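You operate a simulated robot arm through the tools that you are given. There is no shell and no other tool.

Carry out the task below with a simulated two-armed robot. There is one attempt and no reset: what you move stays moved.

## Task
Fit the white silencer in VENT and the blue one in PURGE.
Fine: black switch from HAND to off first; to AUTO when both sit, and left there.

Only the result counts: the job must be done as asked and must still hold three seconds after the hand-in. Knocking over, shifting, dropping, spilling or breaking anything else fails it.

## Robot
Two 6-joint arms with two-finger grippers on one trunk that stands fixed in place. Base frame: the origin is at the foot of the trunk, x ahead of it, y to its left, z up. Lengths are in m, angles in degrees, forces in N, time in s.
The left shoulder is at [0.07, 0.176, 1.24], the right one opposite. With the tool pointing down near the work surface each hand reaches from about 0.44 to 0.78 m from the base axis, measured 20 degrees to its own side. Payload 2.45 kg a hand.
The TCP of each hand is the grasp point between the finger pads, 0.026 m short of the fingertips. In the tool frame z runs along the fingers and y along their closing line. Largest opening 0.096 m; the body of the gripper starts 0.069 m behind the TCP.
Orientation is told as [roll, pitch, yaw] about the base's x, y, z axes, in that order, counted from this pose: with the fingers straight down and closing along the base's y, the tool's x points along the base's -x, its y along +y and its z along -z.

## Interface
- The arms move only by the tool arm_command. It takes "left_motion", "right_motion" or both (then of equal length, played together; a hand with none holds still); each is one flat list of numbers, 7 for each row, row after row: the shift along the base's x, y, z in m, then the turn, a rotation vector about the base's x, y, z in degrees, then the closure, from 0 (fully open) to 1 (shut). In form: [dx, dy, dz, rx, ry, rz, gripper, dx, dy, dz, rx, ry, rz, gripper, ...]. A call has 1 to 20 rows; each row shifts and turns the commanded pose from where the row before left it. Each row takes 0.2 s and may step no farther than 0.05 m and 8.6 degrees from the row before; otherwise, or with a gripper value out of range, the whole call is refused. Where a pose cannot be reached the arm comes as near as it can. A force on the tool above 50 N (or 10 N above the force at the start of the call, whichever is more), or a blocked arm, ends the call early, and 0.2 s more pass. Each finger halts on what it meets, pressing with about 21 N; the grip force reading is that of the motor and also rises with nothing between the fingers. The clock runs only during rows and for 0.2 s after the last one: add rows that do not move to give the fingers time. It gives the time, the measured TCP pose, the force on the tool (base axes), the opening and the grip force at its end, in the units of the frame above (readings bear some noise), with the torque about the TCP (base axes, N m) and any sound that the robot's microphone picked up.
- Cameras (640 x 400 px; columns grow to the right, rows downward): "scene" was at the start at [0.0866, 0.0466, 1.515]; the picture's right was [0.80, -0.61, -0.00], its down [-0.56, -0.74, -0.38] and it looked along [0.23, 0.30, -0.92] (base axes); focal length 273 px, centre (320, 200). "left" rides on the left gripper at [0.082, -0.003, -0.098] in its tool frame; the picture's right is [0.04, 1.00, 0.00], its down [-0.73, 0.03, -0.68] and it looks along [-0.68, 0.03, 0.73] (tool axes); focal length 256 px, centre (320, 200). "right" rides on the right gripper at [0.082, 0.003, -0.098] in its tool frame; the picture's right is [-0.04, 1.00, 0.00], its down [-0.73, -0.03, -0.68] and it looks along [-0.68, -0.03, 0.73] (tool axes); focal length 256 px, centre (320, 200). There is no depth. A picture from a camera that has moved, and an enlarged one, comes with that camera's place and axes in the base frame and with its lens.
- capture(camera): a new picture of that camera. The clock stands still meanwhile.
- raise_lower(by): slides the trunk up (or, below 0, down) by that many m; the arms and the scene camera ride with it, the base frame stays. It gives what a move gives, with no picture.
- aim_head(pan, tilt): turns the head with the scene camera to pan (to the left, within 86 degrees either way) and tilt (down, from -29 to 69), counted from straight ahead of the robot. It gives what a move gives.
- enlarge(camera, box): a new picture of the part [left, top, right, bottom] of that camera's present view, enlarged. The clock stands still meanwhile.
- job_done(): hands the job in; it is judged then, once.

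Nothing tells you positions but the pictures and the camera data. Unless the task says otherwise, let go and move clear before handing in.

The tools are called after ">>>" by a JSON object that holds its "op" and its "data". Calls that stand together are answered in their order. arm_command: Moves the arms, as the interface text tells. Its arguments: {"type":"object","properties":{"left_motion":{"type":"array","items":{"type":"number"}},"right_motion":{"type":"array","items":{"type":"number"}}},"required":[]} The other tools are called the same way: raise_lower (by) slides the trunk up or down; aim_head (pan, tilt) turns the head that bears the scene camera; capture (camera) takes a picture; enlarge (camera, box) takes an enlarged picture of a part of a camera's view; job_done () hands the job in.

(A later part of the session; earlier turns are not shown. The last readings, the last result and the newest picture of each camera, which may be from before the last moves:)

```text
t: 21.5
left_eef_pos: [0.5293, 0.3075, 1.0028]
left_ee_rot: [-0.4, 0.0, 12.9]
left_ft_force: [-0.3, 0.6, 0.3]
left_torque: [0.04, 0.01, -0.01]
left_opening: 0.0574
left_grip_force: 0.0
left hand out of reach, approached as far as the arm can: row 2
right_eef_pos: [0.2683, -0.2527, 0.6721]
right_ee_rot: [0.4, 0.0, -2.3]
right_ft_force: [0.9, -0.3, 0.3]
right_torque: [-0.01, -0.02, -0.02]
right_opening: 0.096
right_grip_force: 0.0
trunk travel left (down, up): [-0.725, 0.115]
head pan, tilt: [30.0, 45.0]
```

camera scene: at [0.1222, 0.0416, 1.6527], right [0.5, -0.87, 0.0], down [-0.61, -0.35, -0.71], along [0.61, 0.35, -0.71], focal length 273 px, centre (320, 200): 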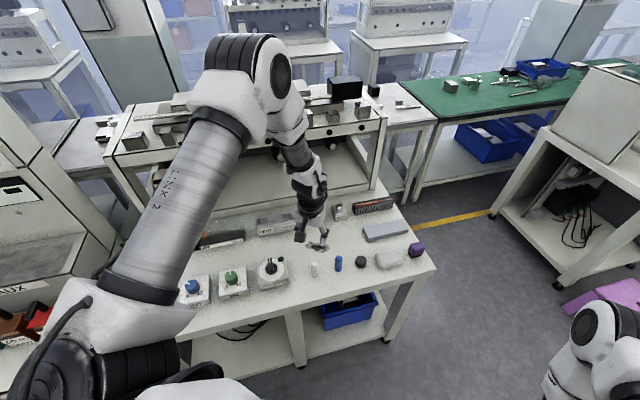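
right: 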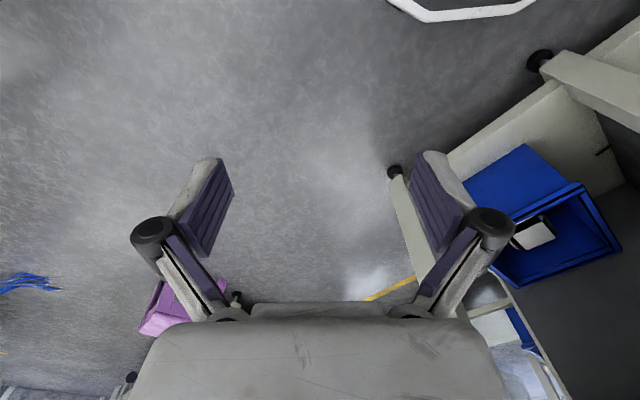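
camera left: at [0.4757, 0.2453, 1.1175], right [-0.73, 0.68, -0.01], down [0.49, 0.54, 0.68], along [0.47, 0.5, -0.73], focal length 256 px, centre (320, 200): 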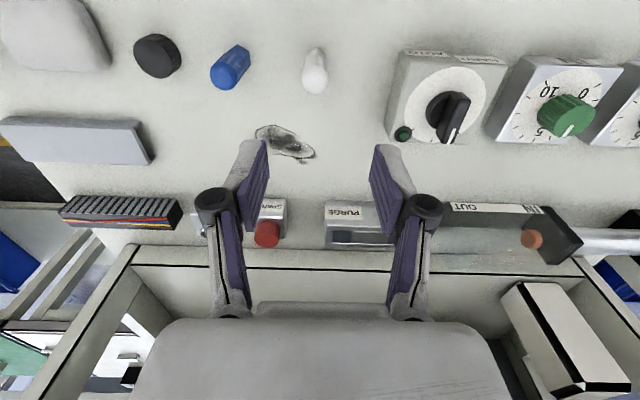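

The same boundary appears at this height too, so it looks like a shoulder-swing limit. I'll probe its shape with a few small moves at safe height.

>>> {"op": "arm_command", "data": {"left_motion": [-0.029, -0.005, 0, 0, 0, 0, 0.4, 0, -0.01, 0, 0, 0, 0, 0.4, 0, -0.01, 0, 0, 0, 0, 0.4, 0, -0.01, 0, 0, 0, 0, 0.4, 0, 0, 0, 0, 0, 0, 0.4]}}

>>> {"op": "arm_command", "data": {"left_motion": [-0.04, 0, 0, 0, 0, 0, 0.4, 0, -0.02, 0, 0, 0, 0, 0.4, 0, -0.02, 0, 0, 0, 0, 0.4, 0, 0, 0, 0, 0, 0, 0.4]}}

```text
t: 22.7
left_eef_pos: [0.4929, 0.2873, 1.0001]
left_ee_rot: [-0.3, -0.2, 13.0]
left_ft_force: [0.8, 0.0, -0.7]
left_torque: [0.0, -0.01, -0.01]
left_opening: 0.0575
left_grip_force: 0.0
left hand out of reach, approached as far as the arm can: row 3, 4
right_eef_pos: [0.2686, -0.2531, 0.6727]
right_ee_rot: [0.5, -0.1, -2.3]
right_ft_force: [0.1, -0.2, 0.5]
right_torque: [0.01, 0.0, -0.02]
right_opening: 0.0958
right_grip_force: 0.0
trunk travel left (down, up): [-0.725, 0.115]
head pan, tilt: [30.0, 45.0]
```

```text
t: 23.7
left_eef_pos: [0.4474, 0.2696, 0.9991]
left_ee_rot: [-0.4, -0.1, 13.0]
left_ft_force: [-0.3, -0.6, -1.0]
left_torque: [-0.03, 0.01, -0.01]
left_opening: 0.0578
left_grip_force: 0.1
left hand out of reach, approached as far as the arm can: row 3
right_eef_pos: [0.2687, -0.2534, 0.6716]
right_ee_rot: [0.4, 0.0, -2.2]
right_ft_force: [-0.2, 0.1, 0.5]
right_torque: [-0.01, -0.01, 0.01]
right_opening: 0.096
right_grip_force: 0.0
trunk travel left (down, up): [-0.725, 0.115]
head pan, tilt: [30.0, 45.0]
```

The boundary runs along roughly 23°, which would put the blue silencer outside the left arm's present posture. I'll look at the arm itself to understand the configuration.

>>> {"op": "aim_head", "data": {"pan": 60, "tilt": 40}}

>>> {"op": "capture", "data": {"camera": "scene"}}

>>> {"op": "aim_head", "data": {"pan": -40, "tilt": 45}}

>>> {"op": "capture", "data": {"camera": "scene"}}

```text
t: 24.6
left_eef_pos: [0.4482, 0.2698, 0.9986]
left_ee_rot: [-0.3, 0.0, 12.9]
left_ft_force: [0.3, -0.2, -0.3]
left_torque: [0.02, 0.0, 0.02]
left_opening: 0.0577
left_grip_force: 0.1
right_eef_pos: [0.2689, -0.2527, 0.6729]
right_ee_rot: [0.4, 0.0, -2.3]
right_ft_force: [0.2, -0.5, 0.3]
right_torque: [0.03, 0.01, -0.03]
right_opening: 0.096
right_grip_force: 0.0
trunk travel left (down, up): [-0.725, 0.115]
head pan, tilt: [60.0, 40.0]
```

```text
taken
camera scene: at [0.0943, 0.0748, 1.55], right [0.87, -0.5, 0.0], down [-0.32, -0.56, -0.77], along [0.38, 0.66, -0.64], focal length 273 px, centre (320, 200)
```

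scene: 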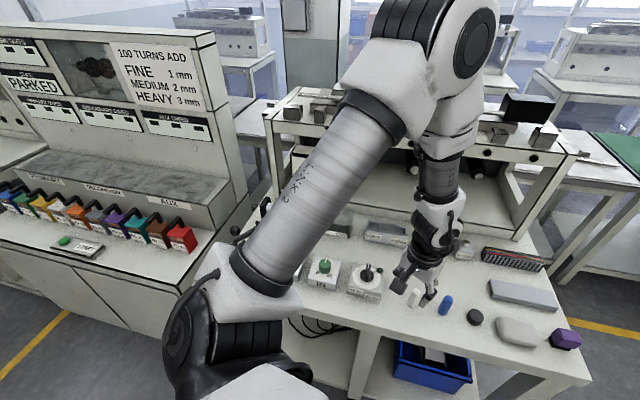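

```text
t: 26.4
left_eef_pos: [0.4481, 0.2694, 0.9996]
left_ee_rot: [-0.3, 0.0, 13.0]
left_ft_force: [-0.2, -0.6, 0.2]
left_torque: [0.03, 0.0, -0.02]
left_opening: 0.0578
left_grip_force: 0.1
right_eef_pos: [0.2685, -0.2535, 0.6721]
right_ee_rot: [0.4, -0.1, -2.3]
right_ft_force: [-0.7, 0.2, 0.6]
right_torque: [0.01, 0.01, -0.03]
right_opening: 0.0959
right_grip_force: 0.0
trunk travel left (down, up): [-0.725, 0.115]
head pan, tilt: [-40.0, 45.0]
```

```text
taken
camera scene: at [0.1142, -0.0512, 1.5427], right [-0.64, -0.77, 0.0], down [-0.54, 0.45, -0.71], along [0.54, -0.45, -0.71], focal length 273 px, centre (320, 200)
```

scene: 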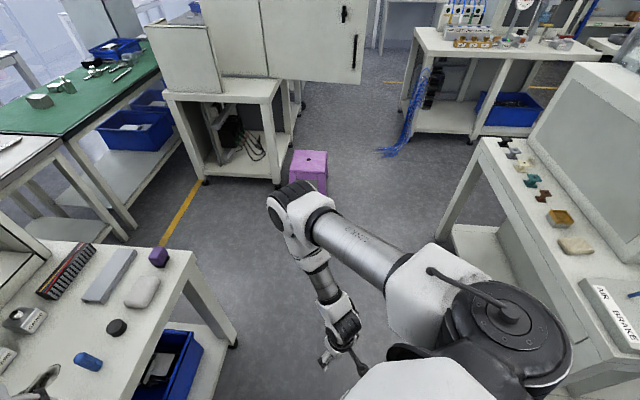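

Both arms look mirror-mounted with a limited inward swing (boundary roughly y = 0.07 + 0.44·x for a vertical tool), so the blue silencer lies ~9 cm outside and the white just outside. Tilting the tool sideways should extend the fingertips across that line; I'll test it in free air.

>>> {"op": "aim_head", "data": {"pan": 30, "tilt": 45}}

>>> {"op": "arm_command", "data": {"left_motion": [0, 0.01, 0.05, 0, 0, 8, 0.4, 0, 0, 0.04, 0, 0, 8, 0.4, 0, 0, 0, -7.3, -3.2, 0, 0.4, 0, 0, 0, -7.3, -3.2, 0, 0.4, 0.01, -0.02, 0, 0, 0, 0, 0.4, 0.01, -0.02, 0, 0, 0, 0, 0.4, 0.01, -0.02, 0, 0, 0, 0, 0.4, 0, 0, 0, 0, 0, 0, 0.4]}}

```text
t: 27.8
left_eef_pos: [0.4473, 0.2687, 0.9986]
left_ee_rot: [-0.4, 0.0, 13.0]
left_ft_force: [-0.9, -0.1, -0.5]
left_torque: [0.03, -0.01, -0.01]
left_opening: 0.0575
left_grip_force: 0.0
right_eef_pos: [0.2674, -0.2531, 0.6707]
right_ee_rot: [0.4, 0.0, -2.3]
right_ft_force: [0.0, 0.6, 0.2]
right_torque: [0.0, -0.01, -0.01]
right_opening: 0.096
right_grip_force: 0.1
trunk travel left (down, up): [-0.725, 0.115]
head pan, tilt: [30.0, 45.0]
```

```text
refused: row 1 steps farther than a row can; nothing moved
```

>>> {"op": "arm_command", "data": {"left_motion": [0, 0.01, 0.04, 0, 0, 8, 0.4, 0, 0, 0.04, 0, 0, 8, 0.4, 0, 0, 0, -7.3, -3.2, 0, 0.4, 0, 0, 0, -7.3, -3.2, 0, 0.4, 0.01, -0.02, 0, 0, 0, 0, 0.4, 0.01, -0.02, 0, 0, 0, 0, 0.4, 0.01, -0.02, 0, 0, 0, 0, 0.4, 0, 0, 0, 0, 0, 0, 0.4]}}

```text
t: 29.6
left_eef_pos: [0.4459, 0.2817, 1.0766]
left_ee_rot: [-16.2, 1.4, 28.8]
left_ft_force: [-0.4, 0.2, -0.6]
left_torque: [-0.01, -0.04, 0.01]
left_opening: 0.0577
left_grip_force: 0.1
left hand out of reach, approached as far as the arm can: row 3, 5, 6, 7
right_eef_pos: [0.2693, -0.253, 0.6718]
right_ee_rot: [0.4, -0.1, -2.2]
right_ft_force: [0.8, 0.2, 0.5]
right_torque: [0.04, -0.01, 0.01]
right_opening: 0.096
right_grip_force: 0.0
trunk travel left (down, up): [-0.725, 0.115]
head pan, tilt: [30.0, 45.0]
```

Tilting that way did not help. I'll try the opposite tilt in free air to learn which joint is limiting.

>>> {"op": "arm_command", "data": {"left_motion": [0, 0, 0, 7.3, 3.2, 0, 0.4, 0, 0, 0, 7.3, 3.2, 0, 0.4, 0, 0, 0, 7.3, 3.2, 0, 0.4, 0, 0, 0, 7.3, 3.2, 0, 0.4, 0, 0, 0, 0, 0, 0, 0.4]}}

>>> {"op": "arm_command", "data": {"left_motion": [0.01, -0.02, 0, 0, 0, 0, 0.4, 0.01, -0.02, 0, 0, 0, 0, 0.4, 0.01, -0.02, 0, 0, 0, 0, 0.4, 0, 0, 0, 0, 0, 0, 0.4]}}

```text
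t: 30.8
left_eef_pos: [0.4454, 0.2839, 1.0771]
left_ee_rot: [15.5, -1.4, 28.9]
left_ft_force: [-0.3, 0.1, -0.4]
left_torque: [-0.01, 0.03, 0.03]
left_opening: 0.0574
left_grip_force: 0.1
right_eef_pos: [0.2686, -0.2525, 0.6719]
right_ee_rot: [0.2, 0.1, -2.3]
right_ft_force: [-0.1, 0.5, -0.5]
right_torque: [0.01, 0.0, -0.06]
right_opening: 0.0961
right_grip_force: 0.0
trunk travel left (down, up): [-0.725, 0.115]
head pan, tilt: [30.0, 45.0]
```

```text
t: 31.8
left_eef_pos: [0.4755, 0.2741, 1.0671]
left_ee_rot: [15.5, -1.5, 28.7]
left_ft_force: [0.3, 0.4, 0.5]
left_torque: [0.02, 0.0, 0.01]
left_opening: 0.0577
left_grip_force: 0.1
left hand out of reach, approached as far as the arm can: row 1, 2, 3
right_eef_pos: [0.2681, -0.253, 0.6713]
right_ee_rot: [0.3, 0.0, -2.2]
right_ft_force: [0.3, 1.1, -0.8]
right_torque: [0.01, -0.02, 0.01]
right_opening: 0.0958
right_grip_force: 0.1
trunk travel left (down, up): [-0.725, 0.115]
head pan, tilt: [30.0, 45.0]
```

The limit points all lie near a 30° bearing from the base axis, which happens to match the head's pan. I'll set the tool upright again, turn the head away and retry.

>>> {"op": "aim_head", "data": {"pan": 0, "tilt": 60}}

>>> {"op": "arm_command", "data": {"left_motion": [0, 0, 0, -7.3, -3.2, 0, 0.4, 0, 0, 0, -6.7, -3.0, 0, 0.4, 0, 0, 0, 0, 0, 0, 0.4]}}

>>> {"op": "arm_command", "data": {"left_motion": [0.01, -0.02, 0, 0, 0, 0, 0.4, 0.01, -0.02, 0, 0, 0, 0, 0.4, 0.01, -0.02, 0, 0, 0, 0, 0.4, 0, 0, 0, 0, 0, 0, 0.4]}}

>>> {"op": "capture", "data": {"camera": "scene"}}

```text
t: 32.8
left_eef_pos: [0.4759, 0.2726, 1.0673]
left_ee_rot: [15.5, -1.5, 28.7]
left_ft_force: [-0.6, -0.1, 0.4]
left_torque: [0.0, 0.01, 0.01]
left_opening: 0.0575
left_grip_force: 0.0
right_eef_pos: [0.269, -0.2534, 0.6718]
right_ee_rot: [0.3, 0.0, -2.2]
right_ft_force: [-1.2, -0.5, 0.4]
right_torque: [0.0, 0.03, 0.01]
right_opening: 0.096
right_grip_force: 0.1
trunk travel left (down, up): [-0.725, 0.115]
head pan, tilt: [0.0, 60.0]
```

```text
t: 33.6
left_eef_pos: [0.4733, 0.2852, 1.0661]
left_ee_rot: [0.3, -0.2, 28.9]
left_ft_force: [-0.3, -0.9, -0.1]
left_torque: [0.04, 0.01, -0.02]
left_opening: 0.0575
left_grip_force: 0.0
left hand out of reach, approached as far as the arm can: row 1, 2
right_eef_pos: [0.268, -0.2549, 0.671]
right_ee_rot: [0.4, 0.0, -2.3]
right_ft_force: [-0.2, 0.1, 0.2]
right_torque: [0.02, -0.01, 0.03]
right_opening: 0.0962
right_grip_force: 0.1
trunk travel left (down, up): [-0.725, 0.115]
head pan, tilt: [0.0, 60.0]
```

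```text
t: 34.6
left_eef_pos: [0.4781, 0.2884, 1.0601]
left_ee_rot: [0.1, -0.2, 29.0]
left_ft_force: [-0.6, 0.7, -0.6]
left_torque: [-0.01, 0.02, 0.03]
left_opening: 0.0574
left_grip_force: 0.1
left hand out of reach, approached as far as the arm can: row 1, 2, 3
right_eef_pos: [0.2689, -0.2532, 0.6722]
right_ee_rot: [0.4, 0.1, -2.3]
right_ft_force: [-0.1, 1.1, -0.7]
right_torque: [-0.02, -0.03, 0.01]
right_opening: 0.0963
right_grip_force: 0.0
trunk travel left (down, up): [-0.725, 0.115]
head pan, tilt: [0.0, 60.0]
```

```text
taken
camera scene: at [0.1184, 0.0009, 1.5232], right [0.0, -1.0, 0.0], down [-0.87, 0.0, -0.5], along [0.5, 0.0, -0.87], focal length 273 px, centre (320, 200)
```

scene: 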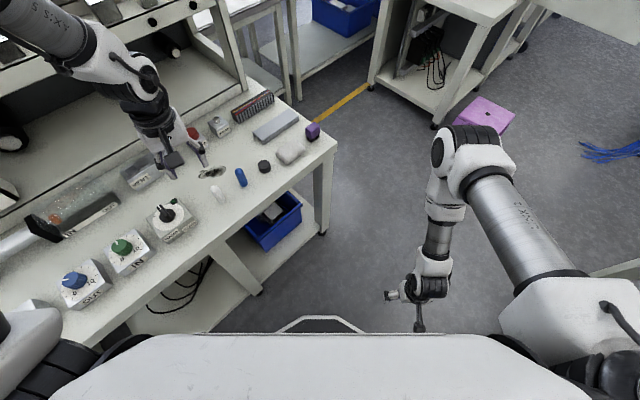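

Head pan makes no difference. The stated reach is for heights near the work surface, so I'll test lower, over the bare patch of bench between the switch and the white silencer.

>>> {"op": "arm_command", "data": {"left_motion": [-0.008, 0.012, -0.04, 0, 0, 0, 0.4, 0, 0, -0.05, 0, 0, 0, 0.4, 0, 0, -0.05, 0, 0, 0, 0.4, 0, 0, 0, 0, 0, 0, 0.4]}}

>>> {"op": "arm_command", "data": {"left_motion": [0.0, -0.02, 0, 0, 0, 0, 0.4, 0.0, -0.02, 0, 0, 0, 0, 0.4, 0, 0, 0, 0, 0, 0, 0.4]}}

```text
t: 35.6
left_eef_pos: [0.4702, 0.3012, 0.9234]
left_ee_rot: [0.2, -0.1, 29.0]
left_ft_force: [0.0, 0.1, 1.8]
left_torque: [0.0, 0.02, -0.02]
left_opening: 0.0575
left_grip_force: 0.0
right_eef_pos: [0.2684, -0.252, 0.672]
right_ee_rot: [0.5, 0.0, -2.2]
right_ft_force: [0.1, 0.7, -0.1]
right_torque: [-0.02, -0.04, 0.01]
right_opening: 0.096
right_grip_force: 0.1
trunk travel left (down, up): [-0.725, 0.115]
head pan, tilt: [0.0, 60.0]
```

```text
t: 36.4
left_eef_pos: [0.4679, 0.2652, 0.9204]
left_ee_rot: [0.3, -0.3, 28.9]
left_ft_force: [-0.3, -0.2, 0.1]
left_torque: [-0.01, 0.01, -0.01]
left_opening: 0.0576
left_grip_force: 0.0
right_eef_pos: [0.2687, -0.2521, 0.6717]
right_ee_rot: [0.4, 0.1, -2.3]
right_ft_force: [0.5, 0.0, 0.5]
right_torque: [-0.02, 0.01, -0.02]
right_opening: 0.096
right_grip_force: 0.1
trunk travel left (down, up): [-0.725, 0.115]
head pan, tilt: [0.0, 60.0]
```

Lower down, the hand gets past the earlier boundary. I'll keep probing to the right at this height, still over bare bench.

>>> {"op": "arm_command", "data": {"left_motion": [0.0, -0.02, 0, 0, 0, 0, 0.4, 0.0, -0.02, 0, 0, 0, 0, 0.4, 0.01, -0.02, 0, 0, 0, 0, 0.4, 0, 0, 0, 0, 0, 0, 0.4]}}

```text
t: 37.4
left_eef_pos: [0.4674, 0.2584, 0.9128]
left_ee_rot: [-0.4, -3.5, 29.1]
left_ft_force: [0.7, -0.3, 0.5]
left_torque: [0.02, -0.02, 0.01]
left_opening: 0.0575
left_grip_force: 0.1
left hand out of reach, approached as far as the arm can: row 1, 2, 3
right_eef_pos: [0.2685, -0.2538, 0.6724]
right_ee_rot: [0.4, 0.0, -2.3]
right_ft_force: [-0.1, 0.3, 0.4]
right_torque: [0.03, 0.0, -0.01]
right_opening: 0.096
right_grip_force: 0.1
trunk travel left (down, up): [-0.725, 0.115]
head pan, tilt: [0.0, 60.0]
```

The limit relaxes with lower height and some pitch, so it depends on the wrist posture. I'll try turning the yaw to around 0° or below at this height and see whether the hand can go further right.

>>> {"op": "arm_command", "data": {"left_motion": [0, 0.01, 0, 0, 0, -8, 0.4, 0, 0, 0, 0, 0, -8, 0.4, 0, 0, 0, 0, 0, -8, 0.4, 0, 0, 0, 0, 0, -8, 0.4, 0, 0, 0, 0, 0, -8, 0.4, 0, 0, 0, 0, 0, 0, 0.4]}}

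>>> {"op": "arm_command", "data": {"left_motion": [0, -0.02, 0, 0, 0, 0, 0.4, 0, -0.02, 0, 0, 0, 0, 0.4, 0, 0, 0, 0, 0, 0, 0.4]}}

>>> {"op": "capture", "data": {"camera": "scene"}}

```text
t: 38.8
left_eef_pos: [0.4505, 0.2464, 0.9027]
left_ee_rot: [1.7, -0.6, -10.2]
left_ft_force: [-0.3, 0.4, 0.5]
left_torque: [0.0, -0.02, -0.04]
left_opening: 0.0575
left_grip_force: 0.1
left hand out of reach, approached as far as the arm can: row 1, 5
right_eef_pos: [0.2682, -0.2535, 0.672]
right_ee_rot: [0.4, 0.0, -2.3]
right_ft_force: [0.1, 0.1, 0.6]
right_torque: [-0.01, 0.01, 0.04]
right_opening: 0.0962
right_grip_force: 0.1
trunk travel left (down, up): [-0.725, 0.115]
head pan, tilt: [0.0, 60.0]
```

```text
t: 39.6
left_eef_pos: [0.4554, 0.2318, 0.8999]
left_ee_rot: [1.1, -2.9, -10.7]
left_ft_force: [0.2, 0.2, -0.8]
left_torque: [0.02, -0.01, -0.02]
left_opening: 0.0574
left_grip_force: 0.1
left hand out of reach, approached as far as the arm can: row 1, 2
right_eef_pos: [0.2679, -0.2536, 0.6714]
right_ee_rot: [0.4, 0.0, -2.3]
right_ft_force: [-1.1, 0.2, 0.1]
right_torque: [-0.02, -0.01, 0.0]
right_opening: 0.0958
right_grip_force: 0.1
trunk travel left (down, up): [-0.725, 0.115]
head pan, tilt: [0.0, 60.0]
```

```text
taken
camera scene: at [0.1185, 0.0016, 1.5232], right [0.0, -1.0, 0.0], down [-0.87, 0.0, -0.5], along [0.5, 0.0, -0.87], focal length 273 px, centre (320, 200)
```

scene: 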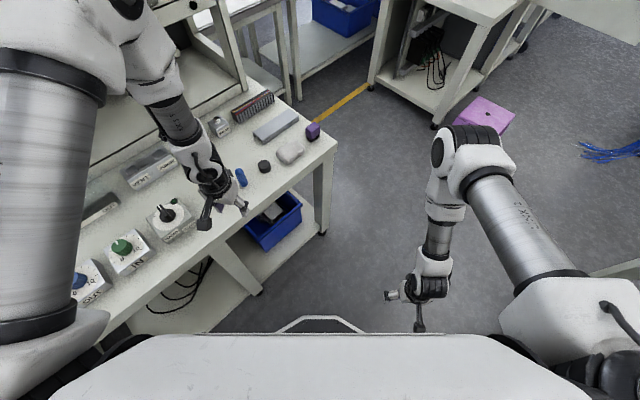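

Each small push still gains ground. I'll continue gently to the right over the bare front part of the bench to see how far this posture goes.

>>> {"op": "arm_command", "data": {"left_motion": [0.005, -0.01, 0, 0, 0, 0, 0.4, 0, 0, 0, 0, 0, 0, 0.4, 0.005, -0.01, 0, 0, 0, 0, 0.4, 0, 0, 0, 0, 0, 0, 0.4, 0.005, -0.01, 0, 0, 0, 0, 0.4, 0, 0, 0, 0, 0, 0, 0.4]}}

>>> {"op": "aim_head", "data": {"pan": 45, "tilt": 20}}

>>> {"op": "capture", "data": {"camera": "scene"}}

```text
t: 41.0
left_eef_pos: [0.4701, 0.2017, 0.9016]
left_ee_rot: [0.6, -3.5, -10.8]
left_ft_force: [0.3, 0.9, 0.6]
left_torque: [0.03, -0.01, -0.04]
left_opening: 0.0576
left_grip_force: 0.0
left hand out of reach, approached as far as the arm can: row 1
right_eef_pos: [0.2672, -0.2529, 0.6717]
right_ee_rot: [0.4, -0.1, -2.4]
right_ft_force: [-0.9, 0.0, -0.3]
right_torque: [0.0, -0.02, -0.05]
right_opening: 0.096
right_grip_force: 0.1
trunk travel left (down, up): [-0.725, 0.115]
head pan, tilt: [0.0, 60.0]
```

```text
t: 42.1
left_eef_pos: [0.4691, 0.2021, 0.9023]
left_ee_rot: [0.7, -3.4, -10.8]
left_ft_force: [-0.5, 0.2, -0.5]
left_torque: [0.0, 0.0, 0.01]
left_opening: 0.0577
left_grip_force: 0.0
right_eef_pos: [0.2684, -0.253, 0.6724]
right_ee_rot: [0.4, 0.0, -2.3]
right_ft_force: [0.3, 0.5, -0.1]
right_torque: [-0.02, 0.01, -0.02]
right_opening: 0.096
right_grip_force: 0.1
trunk travel left (down, up): [-0.725, 0.115]
head pan, tilt: [45.0, 20.0]
```

```text
taken
camera scene: at [0.1178, 0.0668, 1.5813], right [0.71, -0.71, 0.0], down [-0.24, -0.24, -0.94], along [0.66, 0.66, -0.34], focal length 273 px, centre (320, 200)
```

scene: 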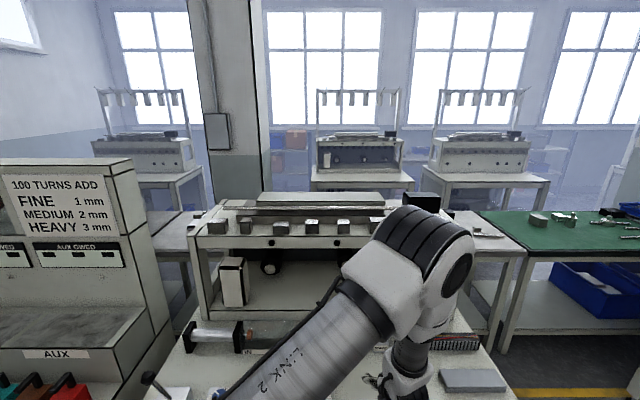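

The hand has slipped past that barrier and now moves freely at bearing ~23°. I'll straighten the small pitch, rise slightly and move over the blue silencer at ≈(0.594,0.239).

>>> {"op": "arm_command", "data": {"left_motion": [0, 0, 0.02, 0, 3.5, 0, 0.4, 0, 0, 0.03, 0, 0, 0, 0.4, 0, 0, 0, 0, 0, 0, 0.4]}}

>>> {"op": "arm_command", "data": {"left_motion": [0.03, 0.005, 0, 0, 0, 0, 0.4, 0.03, 0.01, 0, 0, 0, 0, 0.4, 0.03, 0.01, 0, 0, 0, 0, 0.4, 0.03, 0.01, 0, 0, 0, 0, 0.4, 0, 0, 0, 0, 0, 0, 0.4]}}

>>> {"op": "capture", "data": {"camera": "left"}}

```text
t: 42.9
left_eef_pos: [0.4711, 0.2021, 0.9453]
left_ee_rot: [-0.1, 0.1, -10.8]
left_ft_force: [0.1, -0.4, -0.4]
left_torque: [-0.01, 0.04, -0.02]
left_opening: 0.0576
left_grip_force: 0.0
left hand out of reach, approached as far as the arm can: row 1
right_eef_pos: [0.2687, -0.2523, 0.6724]
right_ee_rot: [0.4, 0.1, -2.3]
right_ft_force: [0.3, 0.2, 0.3]
right_torque: [-0.01, 0.02, 0.02]
right_opening: 0.0959
right_grip_force: 0.1
trunk travel left (down, up): [-0.725, 0.115]
head pan, tilt: [45.0, 20.0]
```

```text
t: 44.1
left_eef_pos: [0.5901, 0.2341, 0.9433]
left_ee_rot: [0.1, 0.1, -10.8]
left_ft_force: [-0.4, -0.1, 0.1]
left_torque: [-0.02, 0.01, -0.01]
left_opening: 0.0577
left_grip_force: 0.0
right_eef_pos: [0.2684, -0.2534, 0.6724]
right_ee_rot: [0.4, 0.0, -2.3]
right_ft_force: [-0.1, -0.5, -0.4]
right_torque: [0.03, -0.03, -0.01]
right_opening: 0.0958
right_grip_force: 0.1
trunk travel left (down, up): [-0.725, 0.115]
head pan, tilt: [45.0, 20.0]
```

```text
taken
camera left: at [0.5114, 0.2473, 1.0418], right [0.15, 0.99, 0.0], down [0.73, -0.11, 0.68], along [0.67, -0.1, -0.73], focal length 256 px, centre (320, 200)
```

left: 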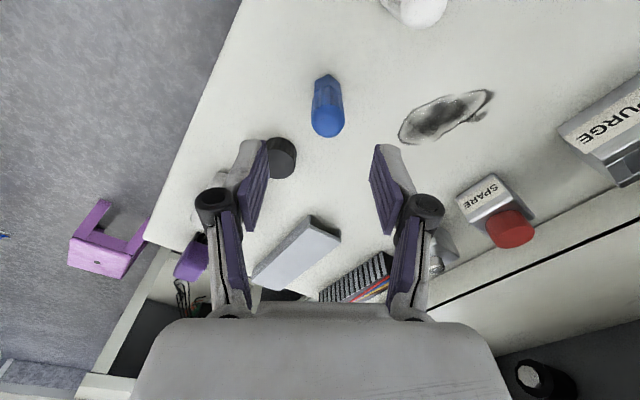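

The hand now hovers at (0.590, 0.234, 0.943) right over the blue silencer. I'll zoom to refine its place and height.

>>> {"op": "enlarge", "data": {"camera": "left", "box": [250, 50, 410, 170]}}

```text
3.33 times, centred on (330, 110) of left
camera zoom: at [0.5114, 0.2473, 1.0418], right [0.15, 0.99, 0.0], down [0.73, -0.11, 0.68], along [0.67, -0.1, -0.73], focal length 853 px, centre (287, 500)
```

zoom: 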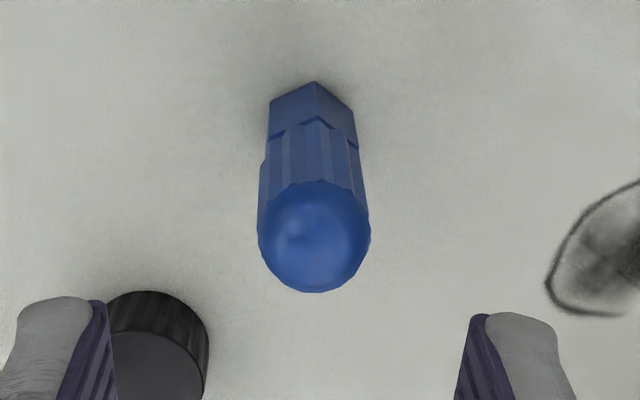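

The blue silencer's axis comes to (0.594, 0.2395), top z≈0.878, hex base about 23–26 mm. I'll descend so the TCP is ~60 mm above its base (so the fingertips later stay above the block's rim), keeping the fingers open around it.

>>> {"op": "arm_command", "data": {"left_motion": [0.004, 0.0055, -0.02, 0, 0, 0, 0.4, 0, 0, -0.02, 0, 0, 0, 0.4, 0, 0, -0.02, 0, 0, 0, 0.4, 0, 0, -0.022, 0, 0, 0, 0.4, 0, 0, 0, 0, 0, 0, 0.4]}}

>>> {"op": "capture", "data": {"camera": "left"}}

>>> {"op": "enlarge", "data": {"camera": "left", "box": [240, 70, 400, 220]}}

```text
t: 45.3
left_eef_pos: [0.5946, 0.2406, 0.8614]
left_ee_rot: [0.0, 0.0, -10.8]
left_ft_force: [-0.4, 0.3, 0.0]
left_torque: [0.0, -0.05, 0.01]
left_opening: 0.0579
left_grip_force: 0.1
right_eef_pos: [0.2686, -0.2532, 0.6713]
right_ee_rot: [0.4, 0.0, -2.3]
right_ft_force: [-0.3, -0.2, 0.5]
right_torque: [-0.02, 0.01, -0.03]
right_opening: 0.0962
right_grip_force: 0.0
trunk travel left (down, up): [-0.725, 0.115]
head pan, tilt: [45.0, 20.0]
```

```text
taken
camera left: at [0.5153, 0.2532, 0.96], right [0.15, 0.99, 0.0], down [0.73, -0.11, 0.68], along [0.67, -0.1, -0.73], focal length 256 px, centre (320, 200)
```

left: 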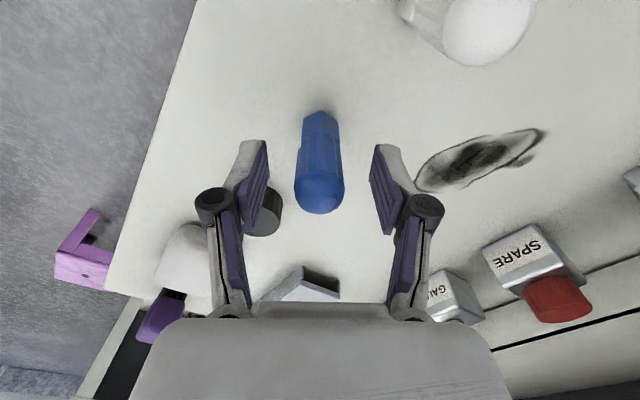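

```text
2.67 times, centred on (320, 145) of left
camera zoom: at [0.5153, 0.2532, 0.96], right [0.15, 0.99, 0.0], down [0.73, -0.11, 0.68], along [0.67, -0.1, -0.73], focal length 683 px, centre (320, 347)
```

zoom: 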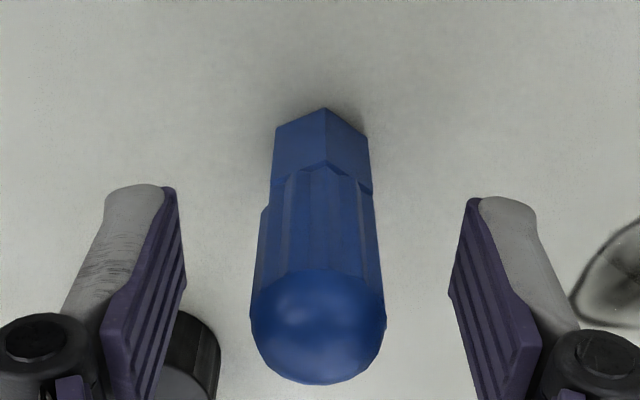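

The blue silencer is centred between the pads. Closing on it now.

>>> {"op": "arm_command", "data": {"left_motion": [0, 0, 0, 0, 0, 0, 0.55, 0, 0, 0, 0, 0, 0, 0.7, 0, 0, 0, 0, 0, 0, 0.85, 0, 0, 0, 0, 0, 0, 1, 0, 0, 0, 0, 0, 0, 1]}}

>>> {"op": "enlarge", "data": {"camera": "left", "box": [240, 70, 400, 220]}}

```text
t: 46.5
left_eef_pos: [0.597, 0.2404, 0.8619]
left_ee_rot: [0.0, 0.0, -10.9]
left_ft_force: [-0.1, 0.0, 0.0]
left_torque: [-0.02, 0.0, -0.02]
left_opening: 0.0246
left_grip_force: 21.8
right_eef_pos: [0.27, -0.2529, 0.6718]
right_ee_rot: [0.5, 0.0, -2.2]
right_ft_force: [0.5, 0.2, 0.1]
right_torque: [0.0, -0.01, 0.0]
right_opening: 0.096
right_grip_force: 0.0
trunk travel left (down, up): [-0.725, 0.115]
head pan, tilt: [45.0, 20.0]
```

```text
2.67 times, centred on (320, 145) of left
camera zoom: at [0.5158, 0.2533, 0.9599], right [0.15, 0.99, 0.0], down [0.73, -0.11, 0.68], along [0.67, -0.1, -0.73], focal length 683 px, centre (320, 347)
```

zoom: 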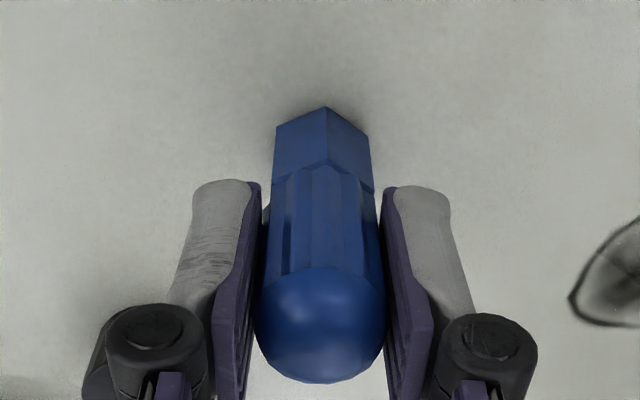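

The blue silencer is held (24.6 mm). I'll lift it straight up and check.

>>> {"op": "arm_command", "data": {"left_motion": [0, 0, 0.02, 0, 0, 0, 1, 0, 0, 0.03, 0, 0, 0, 1, 0, 0, 0.03, 0, 0, 0, 1, 0, 0, 0.03, 0, 0, 0, 1, 0, 0, 0, 0, 0, 0, 1]}}

>>> {"op": "capture", "data": {"camera": "left"}}

```text
t: 47.7
left_eef_pos: [0.5958, 0.2408, 0.9736]
left_ee_rot: [-0.1, 0.1, -10.8]
left_ft_force: [0.1, -0.3, 0.8]
left_torque: [0.0, 0.02, -0.01]
left_opening: 0.0246
left_grip_force: 20.4
right_eef_pos: [0.2691, -0.2528, 0.6712]
right_ee_rot: [0.4, 0.0, -2.3]
right_ft_force: [-0.1, -1.2, 0.3]
right_torque: [-0.01, -0.01, 0.02]
right_opening: 0.0957
right_grip_force: 0.0
trunk travel left (down, up): [-0.725, 0.115]
head pan, tilt: [45.0, 20.0]
```

```text
taken
camera left: at [0.5164, 0.2534, 1.0717], right [0.15, 0.99, 0.0], down [0.73, -0.11, 0.68], along [0.67, -0.1, -0.74], focal length 256 px, centre (320, 200)
```

left: 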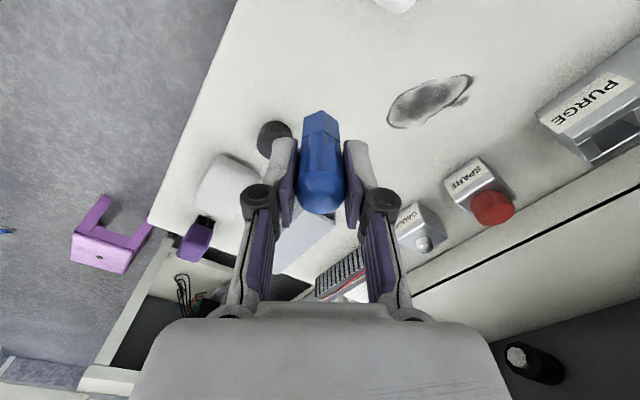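

The silencer hangs straight. I'll carry it at this height towards PURGE, turning the hand to yaw ≈45° on the way and stopping a little short of the bay.

>>> {"op": "arm_command", "data": {"left_motion": [0.0074, 0.0286, 0, 0, 0, 7, 1, 0.0074, 0.0286, 0, 0, 0, 7, 1, 0.0074, 0.0286, 0, 0, 0, 7, 1, 0.0074, 0.0286, 0, 0, 0, 7, 1, 0, 0, 0, 0, 0, 0, 1]}}

```text
t: 48.9
left_eef_pos: [0.623, 0.3553, 0.9729]
left_ee_rot: [0.1, -0.1, 17.2]
left_ft_force: [-0.1, -0.2, 0.0]
left_torque: [0.01, -0.03, 0.0]
left_opening: 0.0247
left_grip_force: 21.0
right_eef_pos: [0.2675, -0.2535, 0.6714]
right_ee_rot: [0.5, 0.0, -2.3]
right_ft_force: [0.4, 0.0, -1.0]
right_torque: [0.0, 0.01, 0.01]
right_opening: 0.0962
right_grip_force: 0.0
trunk travel left (down, up): [-0.725, 0.115]
head pan, tilt: [45.0, 20.0]
```

No barrier on this route. Continuing to just in front of PURGE.

>>> {"op": "arm_command", "data": {"left_motion": [0.0074, 0.0286, 0, 0, 0, 7, 1, 0.0074, 0.0286, 0, 0, 0, 7, 1, 0.0074, 0.0286, 0, 0, 0, 7, 1, 0.0074, 0.0286, 0, 0, 0, 7, 1, 0, 0, 0, 0, 0, 0, 1]}}

>>> {"op": "capture", "data": {"camera": "left"}}

>>> {"op": "aim_head", "data": {"pan": 35, "tilt": 40}}

>>> {"op": "capture", "data": {"camera": "scene"}}

```text
t: 50.1
left_eef_pos: [0.6534, 0.4713, 0.9731]
left_ee_rot: [0.1, 0.1, 45.3]
left_ft_force: [-0.4, -0.3, -0.6]
left_torque: [0.05, -0.01, 0.01]
left_opening: 0.0246
left_grip_force: 21.5
right_eef_pos: [0.2691, -0.2524, 0.6726]
right_ee_rot: [0.5, 0.0, -2.2]
right_ft_force: [1.1, 0.9, -0.8]
right_torque: [0.01, -0.01, 0.01]
right_opening: 0.0961
right_grip_force: 0.1
trunk travel left (down, up): [-0.725, 0.115]
head pan, tilt: [45.0, 20.0]
```

```text
taken
camera left: at [0.5996, 0.41, 1.0707], right [-0.74, 0.67, 0.0], down [0.5, 0.54, 0.68], along [0.46, 0.5, -0.73], focal length 256 px, centre (320, 200)
```

left: 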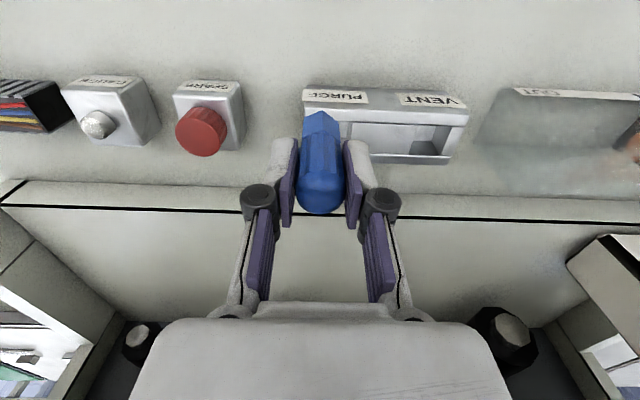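

```text
t: 50.9
left_eef_pos: [0.6539, 0.4691, 0.9718]
left_ee_rot: [0.0, 0.1, 45.2]
left_ft_force: [0.2, 0.2, 0.0]
left_torque: [-0.01, -0.02, -0.03]
left_opening: 0.0246
left_grip_force: 21.3
right_eef_pos: [0.2695, -0.2532, 0.6724]
right_ee_rot: [0.4, 0.0, -2.4]
right_ft_force: [1.0, -0.2, -0.1]
right_torque: [-0.02, -0.01, 0.01]
right_opening: 0.096
right_grip_force: 0.2
trunk travel left (down, up): [-0.725, 0.115]
head pan, tilt: [35.0, 40.0]
```

```text
taken
camera scene: at [0.1217, 0.0502, 1.55], right [0.57, -0.82, 0.0], down [-0.53, -0.37, -0.77], along [0.63, 0.44, -0.64], focal length 273 px, centre (320, 200)
```

scene: 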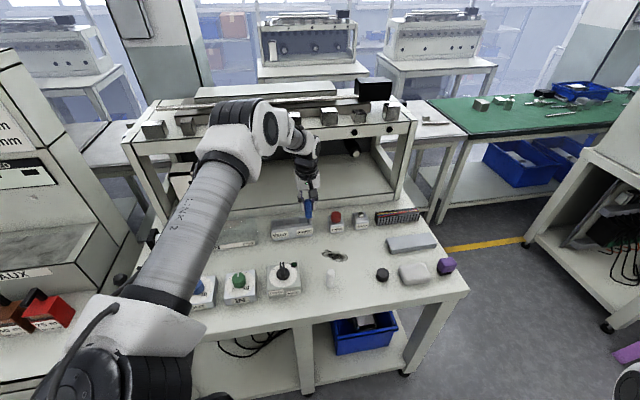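

The blue silencer hangs in front of PURGE with the hand at (0.654, 0.470). I'll zoom to refine the bay's place.

>>> {"op": "enlarge", "data": {"camera": "left", "box": [280, 70, 480, 195]}}

>>> {"op": "enlarge", "data": {"camera": "scene", "box": [250, 160, 370, 260]}}

```text
3.20 times, centred on (380, 132) of left
camera zoom: at [0.5997, 0.4108, 1.0702], right [-0.74, 0.68, 0.0], down [0.5, 0.54, 0.68], along [0.46, 0.5, -0.73], focal length 819 px, centre (128, 416)
```

zoom: 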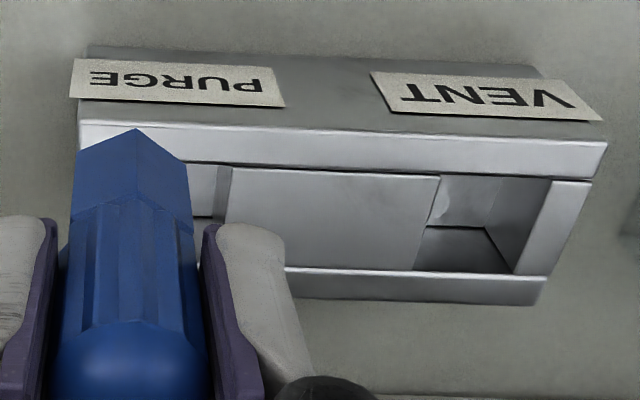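

```text
4.00 times, centred on (310, 210) of scene
camera zoom: at [0.1217, 0.0502, 1.55], right [0.57, -0.82, 0.0], down [-0.53, -0.37, -0.77], along [0.63, 0.44, -0.64], focal length 1092 px, centre (360, 160)
```

zoom: 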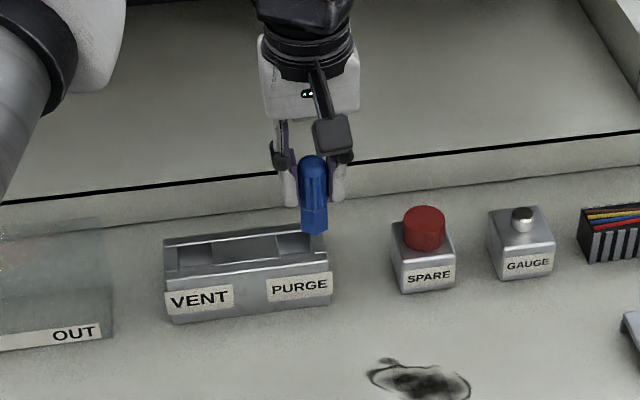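

From this view PURGE's centre is 0.017 in x and 0.038 in y from where the silencer hangs; VENT's centre is confirmed at (0.607,0.573). I'll move over PURGE at the same height and recheck.

>>> {"op": "arm_command", "data": {"left_motion": [0.0084, 0.0188, 0, 0, 0, 0, 1, 0.0083, 0.0188, 0, 0, 0, 0, 1, 0, 0, 0, 0, 0, 0, 1, 0, 0, 0, 0, 0, 0, 1]}}

>>> {"op": "enlarge", "data": {"camera": "left", "box": [250, 60, 450, 185]}}

>>> {"op": "enlarge", "data": {"camera": "scene", "box": [250, 160, 370, 260]}}

```text
t: 51.9
left_eef_pos: [0.6705, 0.5074, 0.9726]
left_ee_rot: [0.0, 0.1, 45.1]
left_ft_force: [0.0, -0.7, 0.1]
left_torque: [0.02, 0.03, -0.03]
left_opening: 0.0245
left_grip_force: 20.8
right_eef_pos: [0.2688, -0.2549, 0.6716]
right_ee_rot: [0.4, 0.1, -2.3]
right_ft_force: [0.0, 0.0, -0.2]
right_torque: [0.01, -0.01, 0.05]
right_opening: 0.0959
right_grip_force: 0.2
trunk travel left (down, up): [-0.725, 0.115]
head pan, tilt: [35.0, 40.0]
```

```text
3.20 times, centred on (350, 122) of left
camera zoom: at [0.6162, 0.4478, 1.0705], right [-0.74, 0.68, 0.0], down [0.5, 0.54, 0.68], along [0.46, 0.5, -0.73], focal length 819 px, centre (224, 448)
```

zoom: 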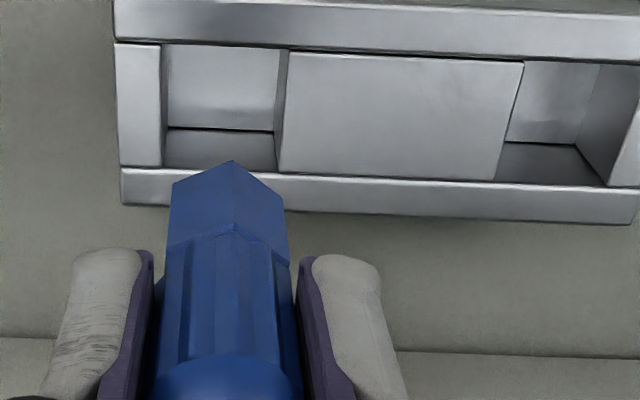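

```text
4.00 times, centred on (310, 210) of scene
camera zoom: at [0.1218, 0.0502, 1.5499], right [0.57, -0.82, 0.0], down [-0.53, -0.37, -0.77], along [0.63, 0.44, -0.64], focal length 1092 px, centre (360, 160)
```

zoom: 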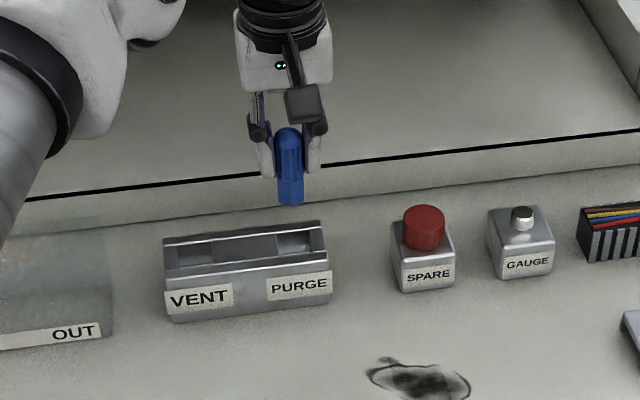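

The silencer's base is within about 1 mm of PURGE's centre. I'll lower to just above the rim and check again.

>>> {"op": "arm_command", "data": {"left_motion": [-0.0005, -0.0005, -0.015, 0, 0, 0, 1, 0, 0, -0.015, 0, 0, 0, 1, 0, 0, -0.015, 0, 0, 0, 1, 0, 0, 0, 0, 0, 0, 1]}}

>>> {"op": "enlarge", "data": {"camera": "left", "box": [250, 70, 450, 195]}}

>>> {"op": "enlarge", "data": {"camera": "scene", "box": [270, 180, 350, 240]}}

```text
t: 52.9
left_eef_pos: [0.6704, 0.5056, 0.9288]
left_ee_rot: [0.1, 0.0, 45.2]
left_ft_force: [0.2, 0.0, -0.9]
left_torque: [-0.02, 0.02, -0.02]
left_opening: 0.0245
left_grip_force: 21.9
right_eef_pos: [0.2693, -0.253, 0.6719]
right_ee_rot: [0.4, 0.0, -2.3]
right_ft_force: [-0.1, 0.3, -0.6]
right_torque: [0.0, 0.04, -0.01]
right_opening: 0.0959
right_grip_force: 0.0
trunk travel left (down, up): [-0.725, 0.115]
head pan, tilt: [35.0, 40.0]
```

```text
3.20 times, centred on (350, 132) of left
camera zoom: at [0.6164, 0.4461, 1.0263], right [-0.74, 0.68, 0.0], down [0.5, 0.54, 0.68], along [0.46, 0.5, -0.73], focal length 819 px, centre (224, 416)
```

zoom: 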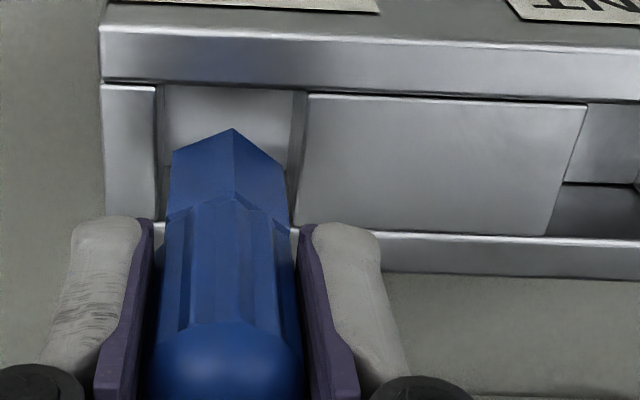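

```text
6.67 times, centred on (310, 210) of scene
camera zoom: at [0.1214, 0.0497, 1.55], right [0.57, -0.82, 0.0], down [-0.53, -0.37, -0.77], along [0.63, 0.44, -0.64], focal length 1821 px, centre (387, 133)
```

zoom: 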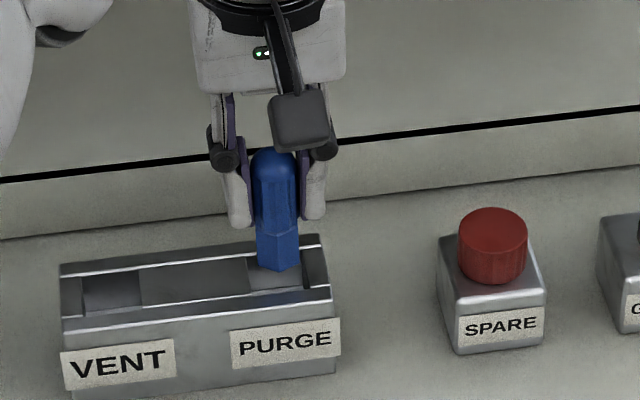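

Aligned with ~2–3 mm clearance all round. Lowering into PURGE in small steps.

>>> {"op": "arm_command", "data": {"left_motion": [-0.0005, -0.0005, -0.008, 0, 0, 0, 1, 0, 0, -0.008, 0, 0, 0, 1, 0, 0, -0.008, 0, 0, 0, 1, 0, 0, -0.006, 0, 0, 0, 1, 0, 0, 0, 0, 0, 0, 1]}}

>>> {"op": "enlarge", "data": {"camera": "left", "box": [250, 70, 450, 195]}}

>>> {"op": "enlarge", "data": {"camera": "scene", "box": [270, 180, 350, 240]}}

```text
t: 54.1
left_eef_pos: [0.6695, 0.5047, 0.897]
left_ee_rot: [0.0, 0.0, 45.3]
left_ft_force: [1.2, -0.9, 0.3]
left_torque: [0.01, 0.02, 0.0]
left_opening: 0.0245
left_grip_force: 21.1
right_eef_pos: [0.2681, -0.2533, 0.6716]
right_ee_rot: [0.4, 0.0, -2.3]
right_ft_force: [-0.8, -0.4, -0.1]
right_torque: [0.02, -0.01, 0.03]
right_opening: 0.0962
right_grip_force: 0.1
trunk travel left (down, up): [-0.725, 0.115]
head pan, tilt: [35.0, 40.0]
```

```text
3.20 times, centred on (350, 132) of left
camera zoom: at [0.6157, 0.4456, 0.9952], right [-0.74, 0.68, 0.0], down [0.5, 0.54, 0.68], along [0.46, 0.5, -0.73], focal length 819 px, centre (224, 416)
```

zoom: 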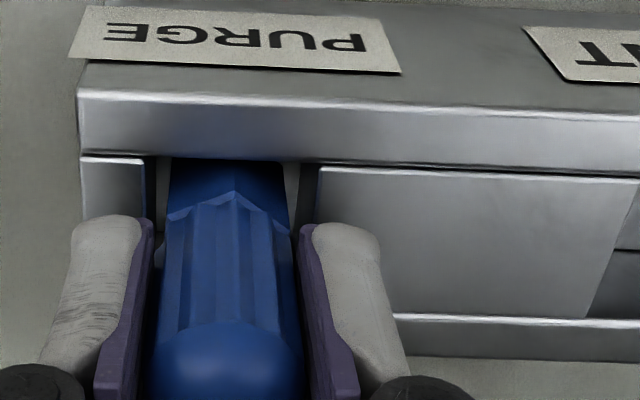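

```text
6.67 times, centred on (310, 210) of scene
camera zoom: at [0.1215, 0.0498, 1.55], right [0.57, -0.82, 0.0], down [-0.53, -0.37, -0.77], along [0.63, 0.44, -0.64], focal length 1821 px, centre (387, 133)
```

zoom: 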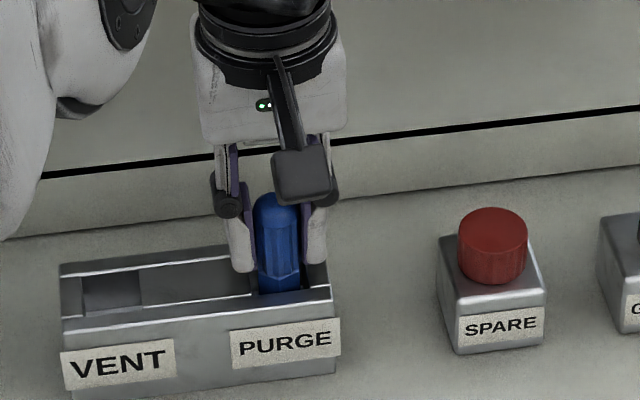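

The silencer is inside the bay without contact force. Continuing down in 2–3 mm steps until it touches the floor.

>>> {"op": "arm_command", "data": {"left_motion": [0, 0, -0.003, 0, 0, 0, 1, 0, 0, -0.003, 0, 0, 0, 1, 0, 0, -0.002, 0, 0, 0, 1, 0, 0, 0, 0, 0, 0, 1]}}

```text
t: 55.1
left_eef_pos: [0.6702, 0.504, 0.8914]
left_ee_rot: [-0.1, -0.2, 45.3]
left_ft_force: [2.4, 3.5, 13.9]
left_torque: [0.15, -0.17, 0.03]
left_opening: 0.0246
left_grip_force: 21.1
right_eef_pos: [0.2674, -0.2538, 0.6725]
right_ee_rot: [0.5, 0.0, -2.3]
right_ft_force: [-0.3, -0.2, -0.9]
right_torque: [-0.01, 0.02, -0.01]
right_opening: 0.0959
right_grip_force: 0.0
trunk travel left (down, up): [-0.725, 0.115]
head pan, tilt: [35.0, 40.0]
```

It rests on the bay's floor (14 N upward at z≈0.891, base ≈0.829 as expected). I'll open the fingers and look before rising.

>>> {"op": "arm_command", "data": {"left_motion": [0, 0, 0.001, 0, 0, 0, 0.75, 0, 0, 0, 0, 0, 0, 0.6, 0, 0, 0, 0, 0, 0, 0.5, 0, 0, 0, 0, 0, 0, 0.5]}}

>>> {"op": "enlarge", "data": {"camera": "left", "box": [230, 60, 450, 200]}}

>>> {"op": "enlarge", "data": {"camera": "scene", "box": [270, 180, 350, 240]}}

```text
t: 56.1
left_eef_pos: [0.6684, 0.5051, 0.8894]
left_ee_rot: [0.1, 0.0, 45.2]
left_ft_force: [0.0, 0.0, 0.4]
left_torque: [0.03, -0.01, 0.02]
left_opening: 0.0478
left_grip_force: 0.0
right_eef_pos: [0.2684, -0.2533, 0.6716]
right_ee_rot: [0.4, 0.0, -2.3]
right_ft_force: [-0.3, -0.4, -0.8]
right_torque: [-0.01, 0.02, -0.01]
right_opening: 0.096
right_grip_force: 0.1
trunk travel left (down, up): [-0.725, 0.115]
head pan, tilt: [35.0, 40.0]
```

```text
2.86 times, centred on (340, 130) of left
camera zoom: at [0.6156, 0.4454, 0.988], right [-0.74, 0.68, 0.0], down [0.5, 0.54, 0.68], along [0.46, 0.5, -0.73], focal length 731 px, centre (263, 400)
```

zoom: 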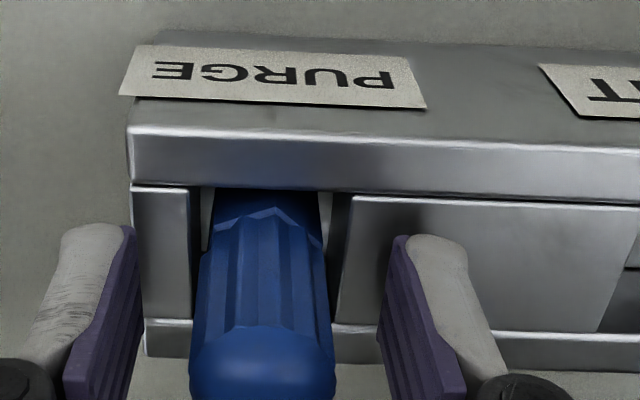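

```text
6.67 times, centred on (310, 210) of scene
camera zoom: at [0.1214, 0.0498, 1.55], right [0.57, -0.82, 0.0], down [-0.53, -0.37, -0.77], along [0.63, 0.44, -0.64], focal length 1821 px, centre (387, 133)
```

zoom: 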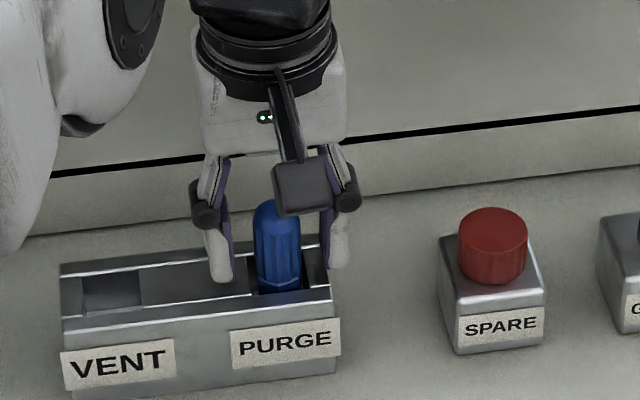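

The blue silencer stands upright in PURGE. I'll rise clear and go back to hover over the white silencer at ≈(0.533,0.300), turning the yaw back toward 0°.

>>> {"op": "arm_command", "data": {"left_motion": [0, 0, 0.03, 0, 0, 0, 0.5, 0, 0, 0.03, 0, 0, 0, 0.5, 0, 0, 0.02, 0, 0, 0, 0.5, 0, 0, 0, 0, 0, 0, 0.5]}}

>>> {"op": "arm_command", "data": {"left_motion": [-0.022, -0.034, 0, 0, 0, -7.5, 0.4, -0.022, -0.034, 0, 0, 0, -7.5, 0.4, -0.022, -0.034, 0, 0, 0, -7.5, 0.4, -0.022, -0.034, 0, 0, 0, -7.5, 0.4, -0.022, -0.034, 0, 0, 0, -7.5, 0.4, 0, 0, 0, 0, 0, 0, 0.4]}}

>>> {"op": "capture", "data": {"camera": "left"}}

>>> {"op": "capture", "data": {"camera": "scene"}}

```text
t: 57.1
left_eef_pos: [0.669, 0.506, 0.9708]
left_ee_rot: [0.1, -0.1, 45.2]
left_ft_force: [0.1, -0.5, -0.2]
left_torque: [0.01, 0.01, 0.01]
left_opening: 0.048
left_grip_force: 0.1
right_eef_pos: [0.2681, -0.2535, 0.6728]
right_ee_rot: [0.3, 0.0, -2.3]
right_ft_force: [0.0, 0.6, 0.0]
right_torque: [-0.01, 0.01, 0.03]
right_opening: 0.096
right_grip_force: 0.1
trunk travel left (down, up): [-0.725, 0.115]
head pan, tilt: [35.0, 40.0]
```

```text
t: 58.5
left_eef_pos: [0.5598, 0.3357, 0.9685]
left_ee_rot: [0.0, 0.0, 7.7]
left_ft_force: [0.0, 0.7, -0.4]
left_torque: [0.0, 0.03, -0.03]
left_opening: 0.0575
left_grip_force: 0.0
right_eef_pos: [0.2684, -0.2526, 0.6724]
right_ee_rot: [0.4, 0.0, -2.4]
right_ft_force: [-0.3, 0.7, 0.0]
right_torque: [-0.04, 0.01, 0.02]
right_opening: 0.096
right_grip_force: 0.1
trunk travel left (down, up): [-0.725, 0.115]
head pan, tilt: [35.0, 40.0]
```

```text
taken
camera left: at [0.481, 0.3226, 1.0671], right [-0.17, 0.98, 0.0], down [0.72, 0.13, 0.68], along [0.67, 0.12, -0.73], focal length 256 px, centre (320, 200)
```

left: 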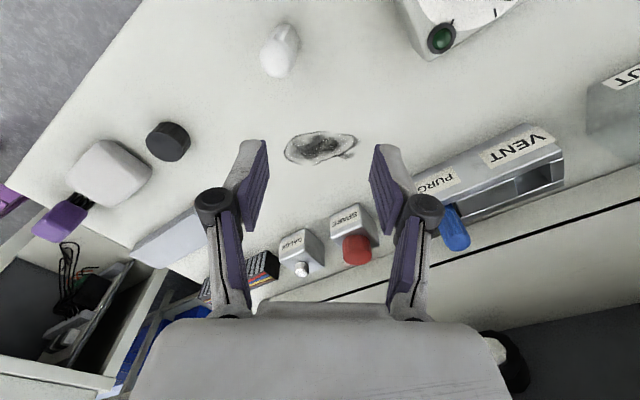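

```text
taken
camera scene: at [0.1219, 0.051, 1.5499], right [0.57, -0.82, 0.0], down [-0.53, -0.37, -0.77], along [0.63, 0.44, -0.64], focal length 273 px, centre (320, 200)
```

scene: 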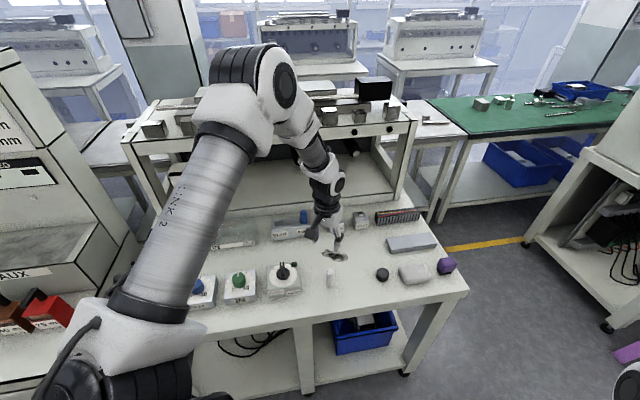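

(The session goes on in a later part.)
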